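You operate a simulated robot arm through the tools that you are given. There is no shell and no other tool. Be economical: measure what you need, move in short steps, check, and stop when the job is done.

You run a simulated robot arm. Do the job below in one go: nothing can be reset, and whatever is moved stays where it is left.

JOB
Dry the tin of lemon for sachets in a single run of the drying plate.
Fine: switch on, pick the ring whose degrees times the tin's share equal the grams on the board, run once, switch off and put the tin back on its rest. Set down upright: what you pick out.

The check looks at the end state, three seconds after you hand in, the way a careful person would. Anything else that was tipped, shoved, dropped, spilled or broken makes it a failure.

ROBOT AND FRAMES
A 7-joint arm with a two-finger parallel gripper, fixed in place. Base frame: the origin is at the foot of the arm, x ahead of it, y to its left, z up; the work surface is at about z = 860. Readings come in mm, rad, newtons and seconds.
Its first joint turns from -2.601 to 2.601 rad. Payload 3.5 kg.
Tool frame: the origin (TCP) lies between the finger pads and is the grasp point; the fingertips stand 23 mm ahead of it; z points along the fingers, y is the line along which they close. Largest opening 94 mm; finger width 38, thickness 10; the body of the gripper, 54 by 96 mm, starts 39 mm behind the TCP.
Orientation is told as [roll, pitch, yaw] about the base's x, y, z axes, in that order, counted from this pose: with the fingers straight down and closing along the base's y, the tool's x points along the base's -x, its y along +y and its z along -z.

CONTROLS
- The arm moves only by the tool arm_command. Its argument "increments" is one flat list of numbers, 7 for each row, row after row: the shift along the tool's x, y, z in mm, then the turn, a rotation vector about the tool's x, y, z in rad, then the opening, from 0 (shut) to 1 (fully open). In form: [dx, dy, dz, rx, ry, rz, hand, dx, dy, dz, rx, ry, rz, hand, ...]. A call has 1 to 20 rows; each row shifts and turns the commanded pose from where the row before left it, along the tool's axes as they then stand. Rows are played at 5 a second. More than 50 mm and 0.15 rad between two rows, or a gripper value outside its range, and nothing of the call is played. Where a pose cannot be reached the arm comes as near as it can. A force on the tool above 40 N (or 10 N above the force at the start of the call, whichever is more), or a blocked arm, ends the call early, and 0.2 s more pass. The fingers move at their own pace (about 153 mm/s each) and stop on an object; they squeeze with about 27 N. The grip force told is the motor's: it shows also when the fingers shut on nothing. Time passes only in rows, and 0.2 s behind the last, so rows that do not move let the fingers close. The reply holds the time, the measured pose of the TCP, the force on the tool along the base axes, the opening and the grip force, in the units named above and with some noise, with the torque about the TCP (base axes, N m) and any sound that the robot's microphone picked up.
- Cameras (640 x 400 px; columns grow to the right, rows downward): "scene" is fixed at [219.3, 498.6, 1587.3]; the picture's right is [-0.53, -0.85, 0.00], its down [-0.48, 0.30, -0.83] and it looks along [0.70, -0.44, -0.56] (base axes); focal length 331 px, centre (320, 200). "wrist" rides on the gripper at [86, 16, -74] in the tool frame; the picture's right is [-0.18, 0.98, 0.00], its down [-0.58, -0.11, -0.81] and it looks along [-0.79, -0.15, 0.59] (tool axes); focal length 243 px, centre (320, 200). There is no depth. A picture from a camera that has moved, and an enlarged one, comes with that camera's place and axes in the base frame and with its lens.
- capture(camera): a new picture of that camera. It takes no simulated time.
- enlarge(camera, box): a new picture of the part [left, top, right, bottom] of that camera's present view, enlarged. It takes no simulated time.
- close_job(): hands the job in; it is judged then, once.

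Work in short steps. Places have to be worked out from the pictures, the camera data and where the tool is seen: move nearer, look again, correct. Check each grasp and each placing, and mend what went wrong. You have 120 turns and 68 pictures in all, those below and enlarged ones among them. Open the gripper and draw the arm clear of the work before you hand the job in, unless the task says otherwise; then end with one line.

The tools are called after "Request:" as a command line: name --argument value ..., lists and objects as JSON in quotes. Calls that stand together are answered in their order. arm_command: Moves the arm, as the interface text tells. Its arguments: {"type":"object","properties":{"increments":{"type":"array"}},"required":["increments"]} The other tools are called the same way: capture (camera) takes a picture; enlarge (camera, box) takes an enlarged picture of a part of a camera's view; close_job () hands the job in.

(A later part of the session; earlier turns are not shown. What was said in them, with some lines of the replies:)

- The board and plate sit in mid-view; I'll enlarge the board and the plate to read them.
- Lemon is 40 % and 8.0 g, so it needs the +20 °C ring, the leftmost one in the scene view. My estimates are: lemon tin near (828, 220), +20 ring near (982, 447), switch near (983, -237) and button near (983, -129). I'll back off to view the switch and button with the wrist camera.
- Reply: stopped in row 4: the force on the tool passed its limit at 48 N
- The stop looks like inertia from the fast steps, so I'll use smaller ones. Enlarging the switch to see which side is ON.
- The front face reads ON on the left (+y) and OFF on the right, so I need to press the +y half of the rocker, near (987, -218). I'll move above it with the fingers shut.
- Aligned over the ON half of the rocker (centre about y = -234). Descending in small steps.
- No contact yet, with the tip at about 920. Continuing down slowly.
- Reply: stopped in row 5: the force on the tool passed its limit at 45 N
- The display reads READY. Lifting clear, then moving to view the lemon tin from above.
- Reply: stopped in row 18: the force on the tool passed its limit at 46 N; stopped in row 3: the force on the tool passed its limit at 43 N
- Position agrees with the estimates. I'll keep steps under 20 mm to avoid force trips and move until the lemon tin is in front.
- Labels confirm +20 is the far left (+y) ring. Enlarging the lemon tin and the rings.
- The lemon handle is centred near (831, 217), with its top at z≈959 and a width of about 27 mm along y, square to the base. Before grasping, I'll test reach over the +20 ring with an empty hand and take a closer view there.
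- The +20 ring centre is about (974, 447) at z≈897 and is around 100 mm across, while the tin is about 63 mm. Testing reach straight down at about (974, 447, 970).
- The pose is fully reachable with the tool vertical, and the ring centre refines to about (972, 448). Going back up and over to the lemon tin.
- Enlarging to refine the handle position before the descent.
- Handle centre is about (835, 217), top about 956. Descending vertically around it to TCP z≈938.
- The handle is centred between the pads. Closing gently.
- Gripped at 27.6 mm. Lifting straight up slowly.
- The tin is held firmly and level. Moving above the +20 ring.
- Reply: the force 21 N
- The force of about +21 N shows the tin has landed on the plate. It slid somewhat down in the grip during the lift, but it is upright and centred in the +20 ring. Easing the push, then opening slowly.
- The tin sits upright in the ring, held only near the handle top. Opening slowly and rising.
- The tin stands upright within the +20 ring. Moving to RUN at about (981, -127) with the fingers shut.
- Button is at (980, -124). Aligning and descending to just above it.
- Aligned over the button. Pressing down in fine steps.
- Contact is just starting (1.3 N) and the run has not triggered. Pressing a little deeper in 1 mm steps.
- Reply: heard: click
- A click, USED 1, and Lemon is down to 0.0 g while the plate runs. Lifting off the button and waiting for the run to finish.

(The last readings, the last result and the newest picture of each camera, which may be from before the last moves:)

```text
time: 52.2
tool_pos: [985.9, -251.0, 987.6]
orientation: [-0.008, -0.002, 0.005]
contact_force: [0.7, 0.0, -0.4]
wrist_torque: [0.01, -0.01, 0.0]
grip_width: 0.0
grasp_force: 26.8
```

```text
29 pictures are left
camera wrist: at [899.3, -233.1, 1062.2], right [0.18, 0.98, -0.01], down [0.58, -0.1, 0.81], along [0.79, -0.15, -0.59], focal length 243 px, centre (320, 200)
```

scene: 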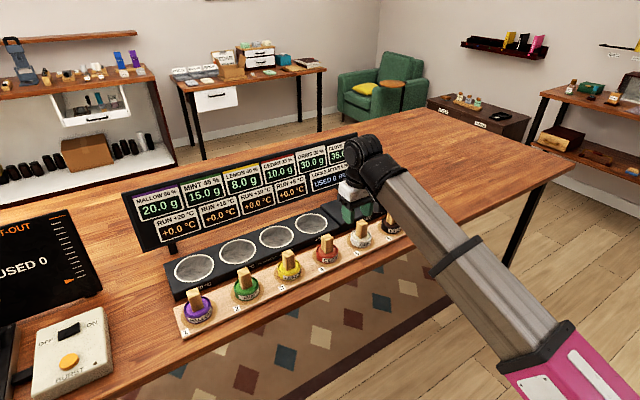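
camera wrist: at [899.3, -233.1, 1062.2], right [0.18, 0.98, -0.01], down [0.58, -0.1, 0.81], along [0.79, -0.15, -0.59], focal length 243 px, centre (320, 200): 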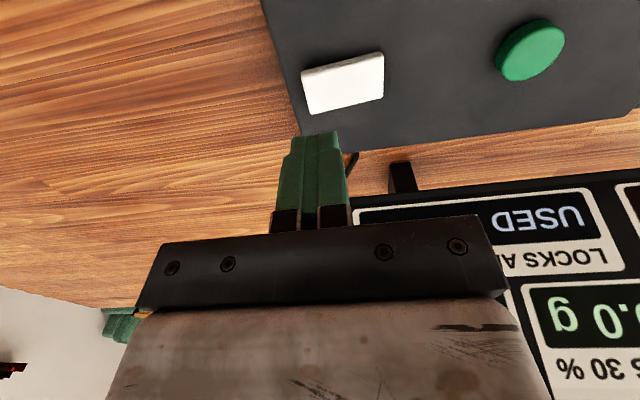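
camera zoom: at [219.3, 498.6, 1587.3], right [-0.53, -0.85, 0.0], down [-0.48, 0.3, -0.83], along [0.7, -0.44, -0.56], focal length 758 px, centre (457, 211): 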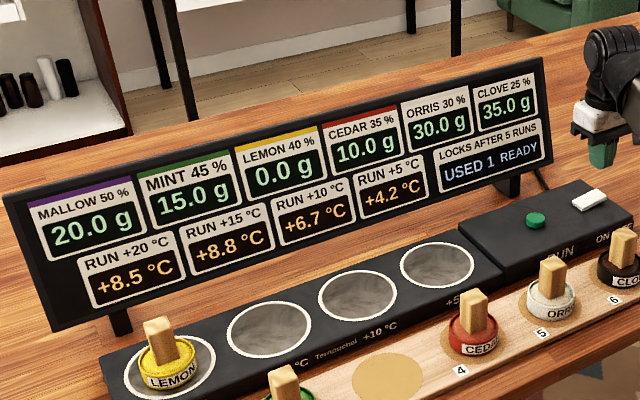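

The run is finished: READY, USED 1, Lemon 0.0 g. Now pressing the OFF half (y≈-250) of the rocker.

Request:
arm_command --increments '[2, 1, 6, 0, 0, 0, 0, 2, 0, 12, 0, 0, 0, 0, 0, 0, 12, 0, 0, 0, 0, 0, 0, 8, 0, 0, 0, 0, 0, 0, 5, 0, 0, 0, 0, 0, 0, 3, 0, 0, 0, 0, 0, 0, 2, 0, 0, 0, 0, 0, 0, 2, 0, 0, 0, 0, 0, 0, 2, 0, 0, 0, 0, 0, 0, 2, 0, 0, 0, 0, 0, 0, 2, 0, 0, 0, 0]'

Request:
enlarge --camera "scene" --box '[290, 130, 410, 230]'

```text
time: 54.6
tool_pos: [981.4, -248.6, 933.6]
orientation: [-0.007, -0.002, 0.003]
contact_force: [0.7, -4.6, 8.8]
wrist_torque: [-0.02, 0.11, 0.09]
grip_width: 0.0
grasp_force: 26.7
```

```text
4.00 times, centred on (350, 180) of scene
camera zoom: at [219.3, 498.6, 1587.3], right [-0.53, -0.85, 0.0], down [-0.48, 0.3, -0.83], along [0.7, -0.44, -0.56], focal length 1326 px, centre (200, 280)
```

zoom: 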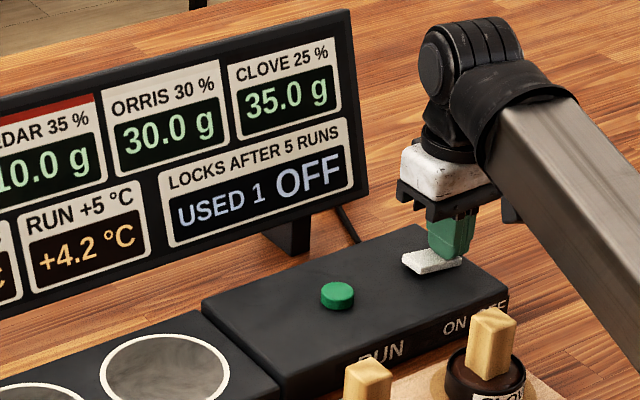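

OFF with USED 1. Lifting and travelling back to the tin on the +20 ring.

Request:
arm_command --increments '[0, 0, -5, 0, 0, 0, 0, 0, 0, -12, 0, 0, 0, 0, 0, 0, -18, 0, 0, 0, 0, 0, 0, -18, 0, 0, 0, 0, 0, 0, -18, 0, 0, 0, 0, 0, 0, -18, 0, 0, 0, 0, 0, 0, -18, 0, 0, 0, 0, 4, 8, -18, 0, 0, 0, 0, 4, 15, -10, 0, 0, 0, 0, 4, 18, -5, 0, 0, 0, 0, 4, 19, 0, 0, 0, 0, 0, 4, 19, 0, 0, 0, 0, 0, 4, 19, 0, 0, 0, 0, 0, 4, 19, 0, 0, 0, 0, 0, 4, 19, 0, 0, 0, 0, 0, 4, 19, 0, 0, 0, 0, 0, 4, 19, 0, 0, 0, 0, 0, 0, 16, 0, 0, 0, 0, 0, 0, 8, 0, 0, 0, 0, 0]'

Request:
arm_command --increments '[0, 8, 0, 0, 0, 0, 0, 0, 15, 0, 0, 0, 0, 0, 0, 19, 0, 0, 0, 0, 0, 0, 19, 0, 0, 0, 0, 0, 0, 19, 0, 0, 0, 0, 0, 0, 19, 0, 0, 0, 0, 0, 0, 19, 0, 0, 0, 0, 0, 0, 19, 0, 0, 0, 0, 0, 0, 19, 0, 0, 0, 0, 0.5, 0, 19, 0, 0, 0, 0, 1, 0, 19, 0, 0, 0, 0, 1, 0, 19, 0, 0, 0, 0, 1, 0, 19, 0, 0, 0, 0, 1, 0, 19, 0, 0, 0, 0, 1, 0, 19, 0, 0, 0, 0, 1, 0, 15, 0, 0, 0, 0, 1, 0, 8, 0, 0, 0, 0, 1, 0, 0, 0, 0, 0, 0, 1]'

```text
time: 58.6
tool_pos: [940.6, -49.0, 1070.0]
orientation: [-0.007, -0.002, 0.004]
contact_force: [0.7, -0.5, 0.3]
wrist_torque: [0.01, 0.0, -0.04]
grip_width: 0.0
grasp_force: 27.0
```

```text
time: 62.4
tool_pos: [939.7, 243.4, 1068.6]
orientation: [-0.007, -0.002, 0.003]
contact_force: [0.3, 0.7, -0.6]
wrist_torque: [0.0, -0.02, 0.01]
grip_width: 94.1
grasp_force: 0.0
```

Continuing to above the tin with the hand open (fingertips at about 1046, handle top at about 980).

Request:
arm_command --increments '[0, 8, 0, 0, 0, 0, 1, 0, 15, 0, 0, 0, 0, 1, 0, 19, 0, 0, 0, 0, 1, 0, 19, 0, 0, 0, 0, 1, 0, 19, 0, 0, 0, 0, 1, 0, 19, 0, 0, 0, 0, 1, -4, 19, 0, 0, 0, 0, 1, -6, 19, 0, 0, 0, 0, 1, -6, 19, 0, 0, 0, 0, 1, -6, 19, 0, 0, 0, 0, 1, -6, 15, 0, 0, 0, 0, 1, -4, 10, 0, 0, 0, 0, 1, 0, 3, 0, 0, 0, 0, 1, 0, 0, 0, 0, 0, 0, 1]'

Request:
capture --camera "wrist"

```text
time: 65.4
tool_pos: [972.4, 446.4, 1068.1]
orientation: [-0.007, -0.004, 0.002]
contact_force: [0.0, -0.3, -0.7]
wrist_torque: [0.0, 0.03, -0.02]
grip_width: 93.8
grasp_force: 0.1
```

```text
27 pictures are left
camera wrist: at [885.0, 462.6, 1141.8], right [0.18, 0.98, -0.01], down [0.58, -0.1, 0.81], along [0.79, -0.15, -0.59], focal length 243 px, centre (320, 200)
```

wrist: 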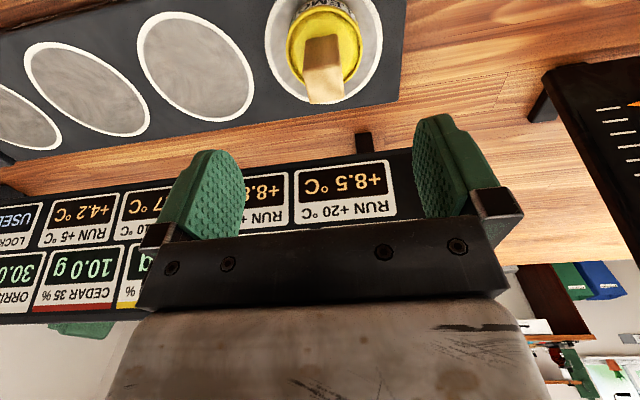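

Handle top is at z≈979 and x, y are still aligned. Descending to TCP z≈960 for a deeper grip.

Request:
arm_command --increments '[0, 0, 6, 0, 0, 0, 1, 0, 0, 14, 0, 0, 0, 1, 0, 0, 18, 0, 0, 0, 1, 0, 0, 18, 0, 0, 0, 1, 0, 0, 18, 0, 0, 0, 1, 0, 0, 14, 0, 0, 0, 1, 0, 0, 10, 0, 0, 0, 1, 0, 0, 7, 0, 0, 0, 1, 0, 0, 3, 0, 0, 0, 1, 0, 0, 0, 0, 0, 0, 1]'

Request:
capture --camera "wrist"

```text
time: 67.6
tool_pos: [971.6, 445.1, 959.7]
orientation: [-0.007, 0.0, 0.005]
contact_force: [-0.7, 0.0, -0.8]
wrist_torque: [-0.01, 0.04, 0.01]
grip_width: 93.9
grasp_force: 0.1
```

```text
26 pictures are left
camera wrist: at [885.6, 461.8, 1033.6], right [0.18, 0.98, -0.01], down [0.58, -0.1, 0.81], along [0.79, -0.15, -0.59], focal length 243 px, centre (320, 200)
```

wrist: 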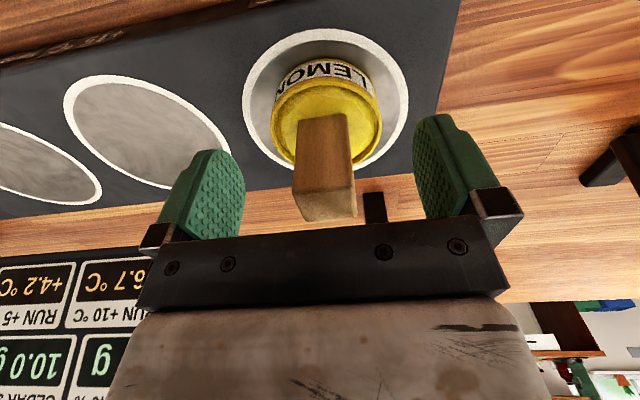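

Handle is well between the pads. Closing, then lifting only a little, slowly, and checking for slip.

Request:
arm_command --increments '[0, 0, 0, 0, 0, 0, 0.6, 0, 0, 0, 0, 0, 0, 0.45, 0, 0, 0, 0, 0, 0, 0.35, 0, 0, 0, 0, 0, 0, 0.2, 0, 0, 0, 0, 0, 0, 0, 0, 0, 0, 0, 0, 0, 0, 0, 0, 0, 0, 0, 0, 0, 0, 0, -1, 0, 0, 0, 0, 0, 0, -2, 0, 0, 0, 0, 0, 0, -3, 0, 0, 0, 0, 0, 0, -4, 0, 0, 0, 0, 0, 0, -5, 0, 0, 0, 0, 0, 0, -5, 0, 0, 0, 0, 0, 0, 0, 0, 0, 0, 0]'

Request:
capture --camera "wrist"

```text
time: 70.6
tool_pos: [972.7, 444.1, 980.0]
orientation: [-0.008, -0.003, 0.005]
contact_force: [-0.7, 0.2, -0.8]
wrist_torque: [0.01, 0.04, -0.03]
grip_width: 27.5
grasp_force: 27.0
```

```text
25 pictures are left
camera wrist: at [885.5, 462.3, 1053.4], right [0.18, 0.98, -0.01], down [0.58, -0.1, 0.81], along [0.79, -0.15, -0.59], focal length 243 px, centre (320, 200)
```

wrist: 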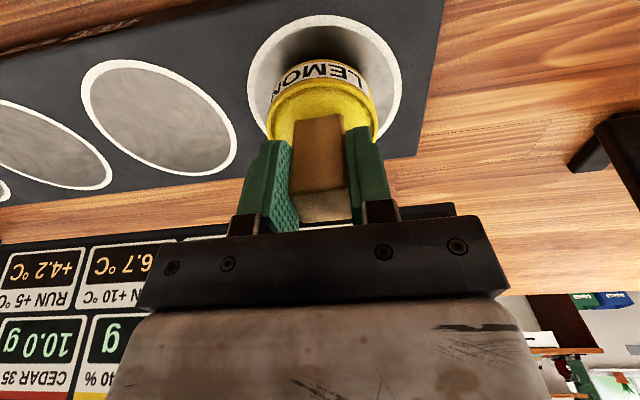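

Lifted off the plate without slipping. Continuing up at a gentle rate.

Request:
arm_command --increments '[0, 0, -3, 0, 0, 0, 0, 0, 0, -5, 0, 0, 0, 0, 0, 0, -7, 0, 0, 0, 0, 0, 0, -8, 0, 0, 0, 0, 0, 0, -8, 0, 0, 0, 0, 0, 0, -8, 0, 0, 0, 0, 0, 0, -8, 0, 0, 0, 0, 0, 0, -8, 0, 0, 0, 0, 0, 0, -8, 0, 0, 0, 0, 0, 0, -6, 0, 0, 0, 0, 0, 0, -4, 0, 0, 0, 0, 0, 0, -2, 0, 0, 0, 0, 0, 0, 0, 0, 0, 0, 0]'

Request:
capture --camera "wrist"

```text
time: 73.4
tool_pos: [971.6, 445.7, 1055.1]
orientation: [-0.007, -0.001, 0.003]
contact_force: [0.1, 0.3, -0.5]
wrist_torque: [0.0, 0.02, 0.03]
grip_width: 27.5
grasp_force: 28.0
```

```text
24 pictures are left
camera wrist: at [885.2, 462.7, 1128.5], right [0.18, 0.98, -0.01], down [0.58, -0.1, 0.81], along [0.79, -0.15, -0.59], focal length 243 px, centre (320, 200)
```

wrist: 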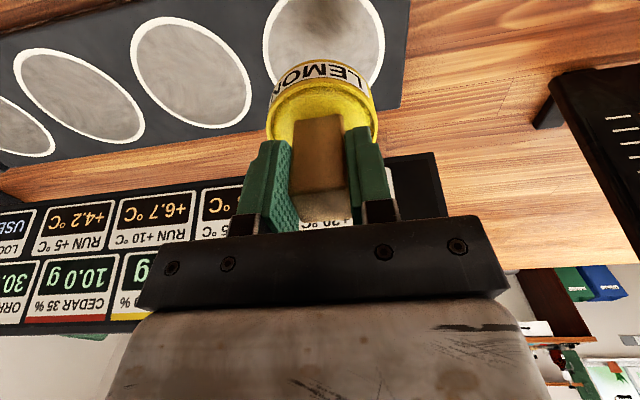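

No slip. Moving over to rest 3 at (835.5, 216), gently.

Request:
arm_command --increments '[3, -5, 0, 0, 0, 0, 0, 6, -10, 0, 0, 0, 0, 0, 8, -14, 0, 0, 0, 0, 0, 8, -14, 0, 0, 0, 0, 0, 8, -14, 0, 0, 0, 0, 0, 8, -14, 0, 0, 0, 0, 0, 8, -14, 0, 0, 0, 0, 0, 8, -14, 0, 0, 0, 0, 0, 8, -14, 0, 0, 0, 0, 0, 8, -14, 0, 0, 0, 0, 0, 8, -14, 0, 0, 0, 0, 0, 8, -14, 0, 0, 0, 0, 0, 8, -13, 0, 0, 0, 0, 0, 8, -13, 0, 0, 0, 0, 0, 8, -13, 0, 0, 0, 0, 0, 8, -12, 0, 0, 0, 0, 0, 8, -10, 0, 0, 0, 0, 0, 5, -6, 0, 0, 0, 0, 0, 2, -2, 0, 0, 0, 0, 0, 0, 0, 0, 0, 0, 0, 0]'

Request:
capture --camera "wrist"

Request:
enlarge --camera "scene" --box '[200, 180, 380, 320]'

```text
time: 77.6
tool_pos: [836.5, 220.9, 1055.8]
orientation: [-0.006, -0.002, 0.003]
contact_force: [-0.1, 0.6, -0.8]
wrist_torque: [0.0, 0.0, -0.02]
grip_width: 27.5
grasp_force: 26.9
```

```text
23 pictures are left
camera wrist: at [750.0, 237.8, 1130.2], right [0.18, 0.98, -0.01], down [0.58, -0.1, 0.81], along [0.79, -0.15, -0.59], focal length 243 px, centre (320, 200)
```

wrist: 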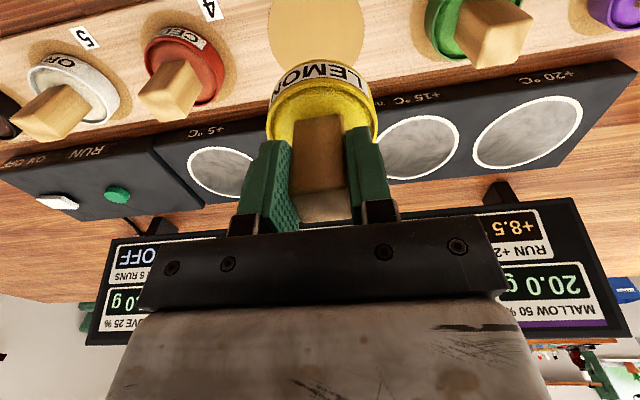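

```text
2.86 times, centred on (290, 250) of scene
camera zoom: at [219.3, 498.6, 1587.3], right [-0.53, -0.85, 0.0], down [-0.48, 0.3, -0.83], along [0.7, -0.44, -0.56], focal length 947 px, centre (406, 57)
```

zoom: 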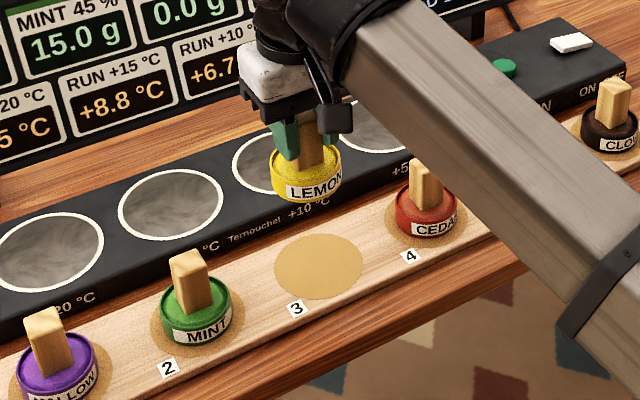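

Rest 3 centre computes to (835, 216.4). Correcting y by -4.5 mm and descending to just above the rest.

Request:
arm_command --increments '[1, -4.5, 4, 0, 0, 0, 0, 0, 0, 8, 0, 0, 0, 0, 0, 0, 12, 0, 0, 0, 0, 0, 0, 14, 0, 0, 0, 0, 0, 0, 14, 0, 0, 0, 0, 0, 0, 14, 0, 0, 0, 0, 0, 0, 14, 0, 0, 0, 0, 0, 0, 11, 0, 0, 0, 0, 0, 0, 8, 0, 0, 0, 0, 0, 0, 5, 0, 0, 0, 0, 0, 0, 2, 0, 0, 0, 0, 0, 0, 0, 0, 0, 0, 0]'

Request:
capture --camera "wrist"

```text
time: 80.2
tool_pos: [835.4, 216.7, 950.6]
orientation: [-0.008, -0.001, 0.004]
contact_force: [-0.1, -0.4, -1.7]
wrist_torque: [0.01, 0.04, 0.01]
grip_width: 27.7
grasp_force: 27.3
```

```text
21 pictures are left
camera wrist: at [749.1, 233.3, 1024.3], right [0.18, 0.98, -0.01], down [0.58, -0.1, 0.81], along [0.79, -0.15, -0.59], focal length 243 px, centre (320, 200)
```

wrist: 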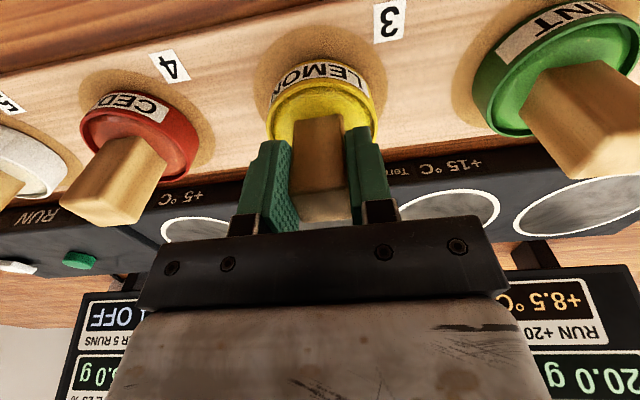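

Centred over the rest, about 13 mm up. Lowering in fine steps until contact.

Request:
arm_command --increments '[0, 0, 3, 0, 0, 0, 0, 0, 0, 3, 0, 0, 0, 0, 0, 0, 2, 0, 0, 0, 0, 0, 0, 2, 0, 0, 0, 0, 0, 0, 1, 0, 0, 0, 0, 0, 0, 0, 0, 0, 0, 0]'

```text
time: 81.6
tool_pos: [835.2, 215.9, 940.6]
orientation: [-0.004, -0.005, 0.004]
contact_force: [-0.1, -0.9, 12.1]
wrist_torque: [0.28, -0.06, 0.0]
grip_width: 27.6
grasp_force: 27.0
```

It landed with +12 N. Easing slightly, opening, and rising clear.

Request:
arm_command --increments '[0, 0, -0.7, 0, 0, 0, 0, 0, 0, 0, 0, 0, 0, 0, 0, 0, 0, 0, 0, 0, 0.34, 0, 0, 0, 0, 0, 0, 0.45, 0, 0, 0, 0, 0, 0, 0.8, 0, 0, 0, 0, 0, 0, 1, 0, 0, 0, 0, 0, 0, 1, 0, 0, -5, 0, 0, 0, 1, 0, 0, -10, 0, 0, 0, 1, 0, 0, -15, 0, 0, 0, 1, 0, 0, -18, 0, 0, 0, 1, 0, 0, -18, 0, 0, 0, 1, 0, 0, -18, 0, 0, 0, 1, 0, 0, -18, 0, 0, 0, 1, 0, 0, -18, 0, 0, 0, 1, 5, 0, -12, 0, 0, 0, 1, 10, 0, -6, 0, 0, 0, 1, 15, 0, 0, 0, 0, 0, 1, 15, 0, 0, 0, 0, 0, 1, 8, 0, 0, 0, 0, 0, 1]'

Request:
capture --camera "wrist"

Request:
capture --camera "scene"

Request:
enlarge --camera "scene" --box '[120, 120, 420, 345]'

```text
time: 85.8
tool_pos: [781.2, 215.7, 1078.9]
orientation: [-0.007, -0.002, 0.003]
contact_force: [0.6, 0.0, -0.3]
wrist_torque: [0.04, 0.0, -0.01]
grip_width: 94.3
grasp_force: 0.1
```

```text
20 pictures are left
camera wrist: at [695.5, 233.5, 1151.5], right [0.18, 0.98, -0.01], down [0.58, -0.1, 0.81], along [0.79, -0.15, -0.59], focal length 243 px, centre (320, 200)
```

wrist: 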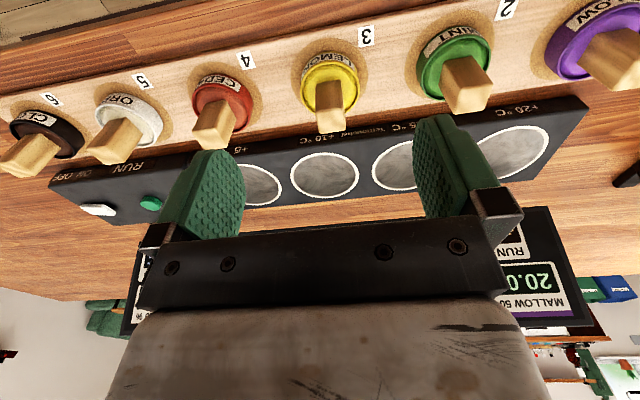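

```text
19 pictures are left
```

scene: 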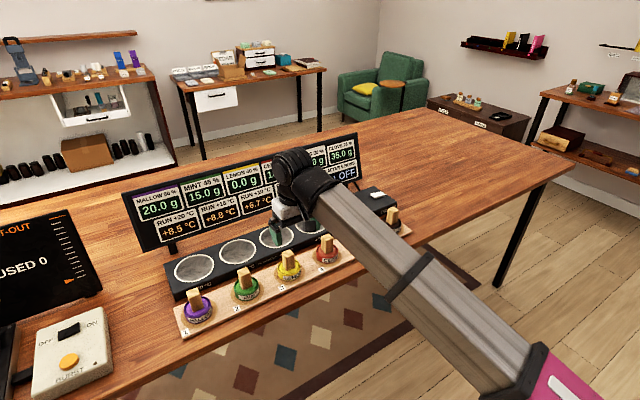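

```text
1.78 times, centred on (270, 232) of scene
camera zoom: at [219.3, 498.6, 1587.3], right [-0.53, -0.85, 0.0], down [-0.48, 0.3, -0.83], along [0.7, -0.44, -0.56], focal length 589 px, centre (409, 142)
```

zoom: 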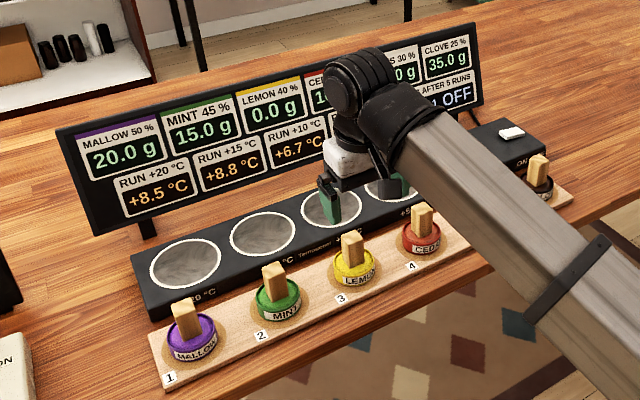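

The lemon tin stands upright on rest 3, the other tins are undisturbed, and the plate is OFF with one run used. Drawing the arm a bit higher and clear.

Request:
arm_command --increments '[5, 0, -8, 0, 0, 0, 1, 10, 0, -15, 0, 0, 0, 1, 10, 0, -18, 0, 0, 0, 1, 10, 0, -18, 0, 0, 0, 1, 10, 0, -18, 0, 0, 0, 1, 5, 0, -8, 0, 0, 0, 1, 0, 0, 0, 0, 0, 0, 1]'

Request:
enlarge --camera "scene" --box '[200, 120, 420, 310]'

```text
time: 86.5
tool_pos: [768.3, 217.2, 1103.6]
orientation: [-0.008, -0.015, 0.0]
contact_force: [3.9, -0.6, -9.2]
wrist_torque: [-0.02, -0.51, -0.02]
grip_width: 94.1
grasp_force: 0.1
stopped in row 3: the force on the tool passed its limit at 54 N (the readings are from after the stop); the commanded pose is now the measured one
```

```text
2.11 times, centred on (310, 215) of scene
camera zoom: at [219.3, 498.6, 1587.3], right [-0.53, -0.85, 0.0], down [-0.48, 0.3, -0.83], along [0.7, -0.44, -0.56], focal length 698 px, centre (341, 168)
```

zoom: 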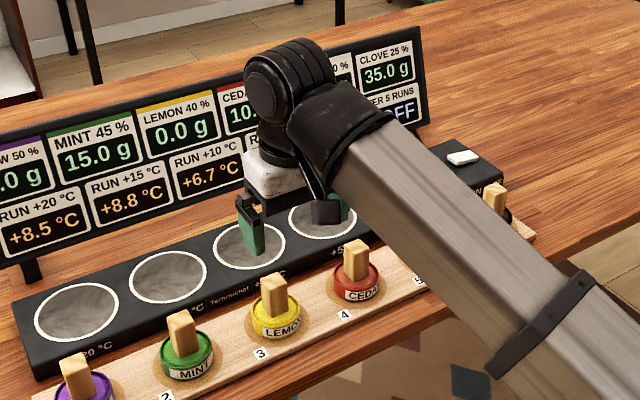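

That stop again looks like inertia in free air. The arm is well clear, the hand is open, and everything is in place, so I'm handing in.

Request:
close_job

```text
The job is handed in.
```

The lemon tin was dried in a single run on the +20 °C ring (40 % × 20 = 8.0 g); the board now shows Lemon at 0.0 g and USED 1, the plate is off, and the tin is back upright on rest 3.
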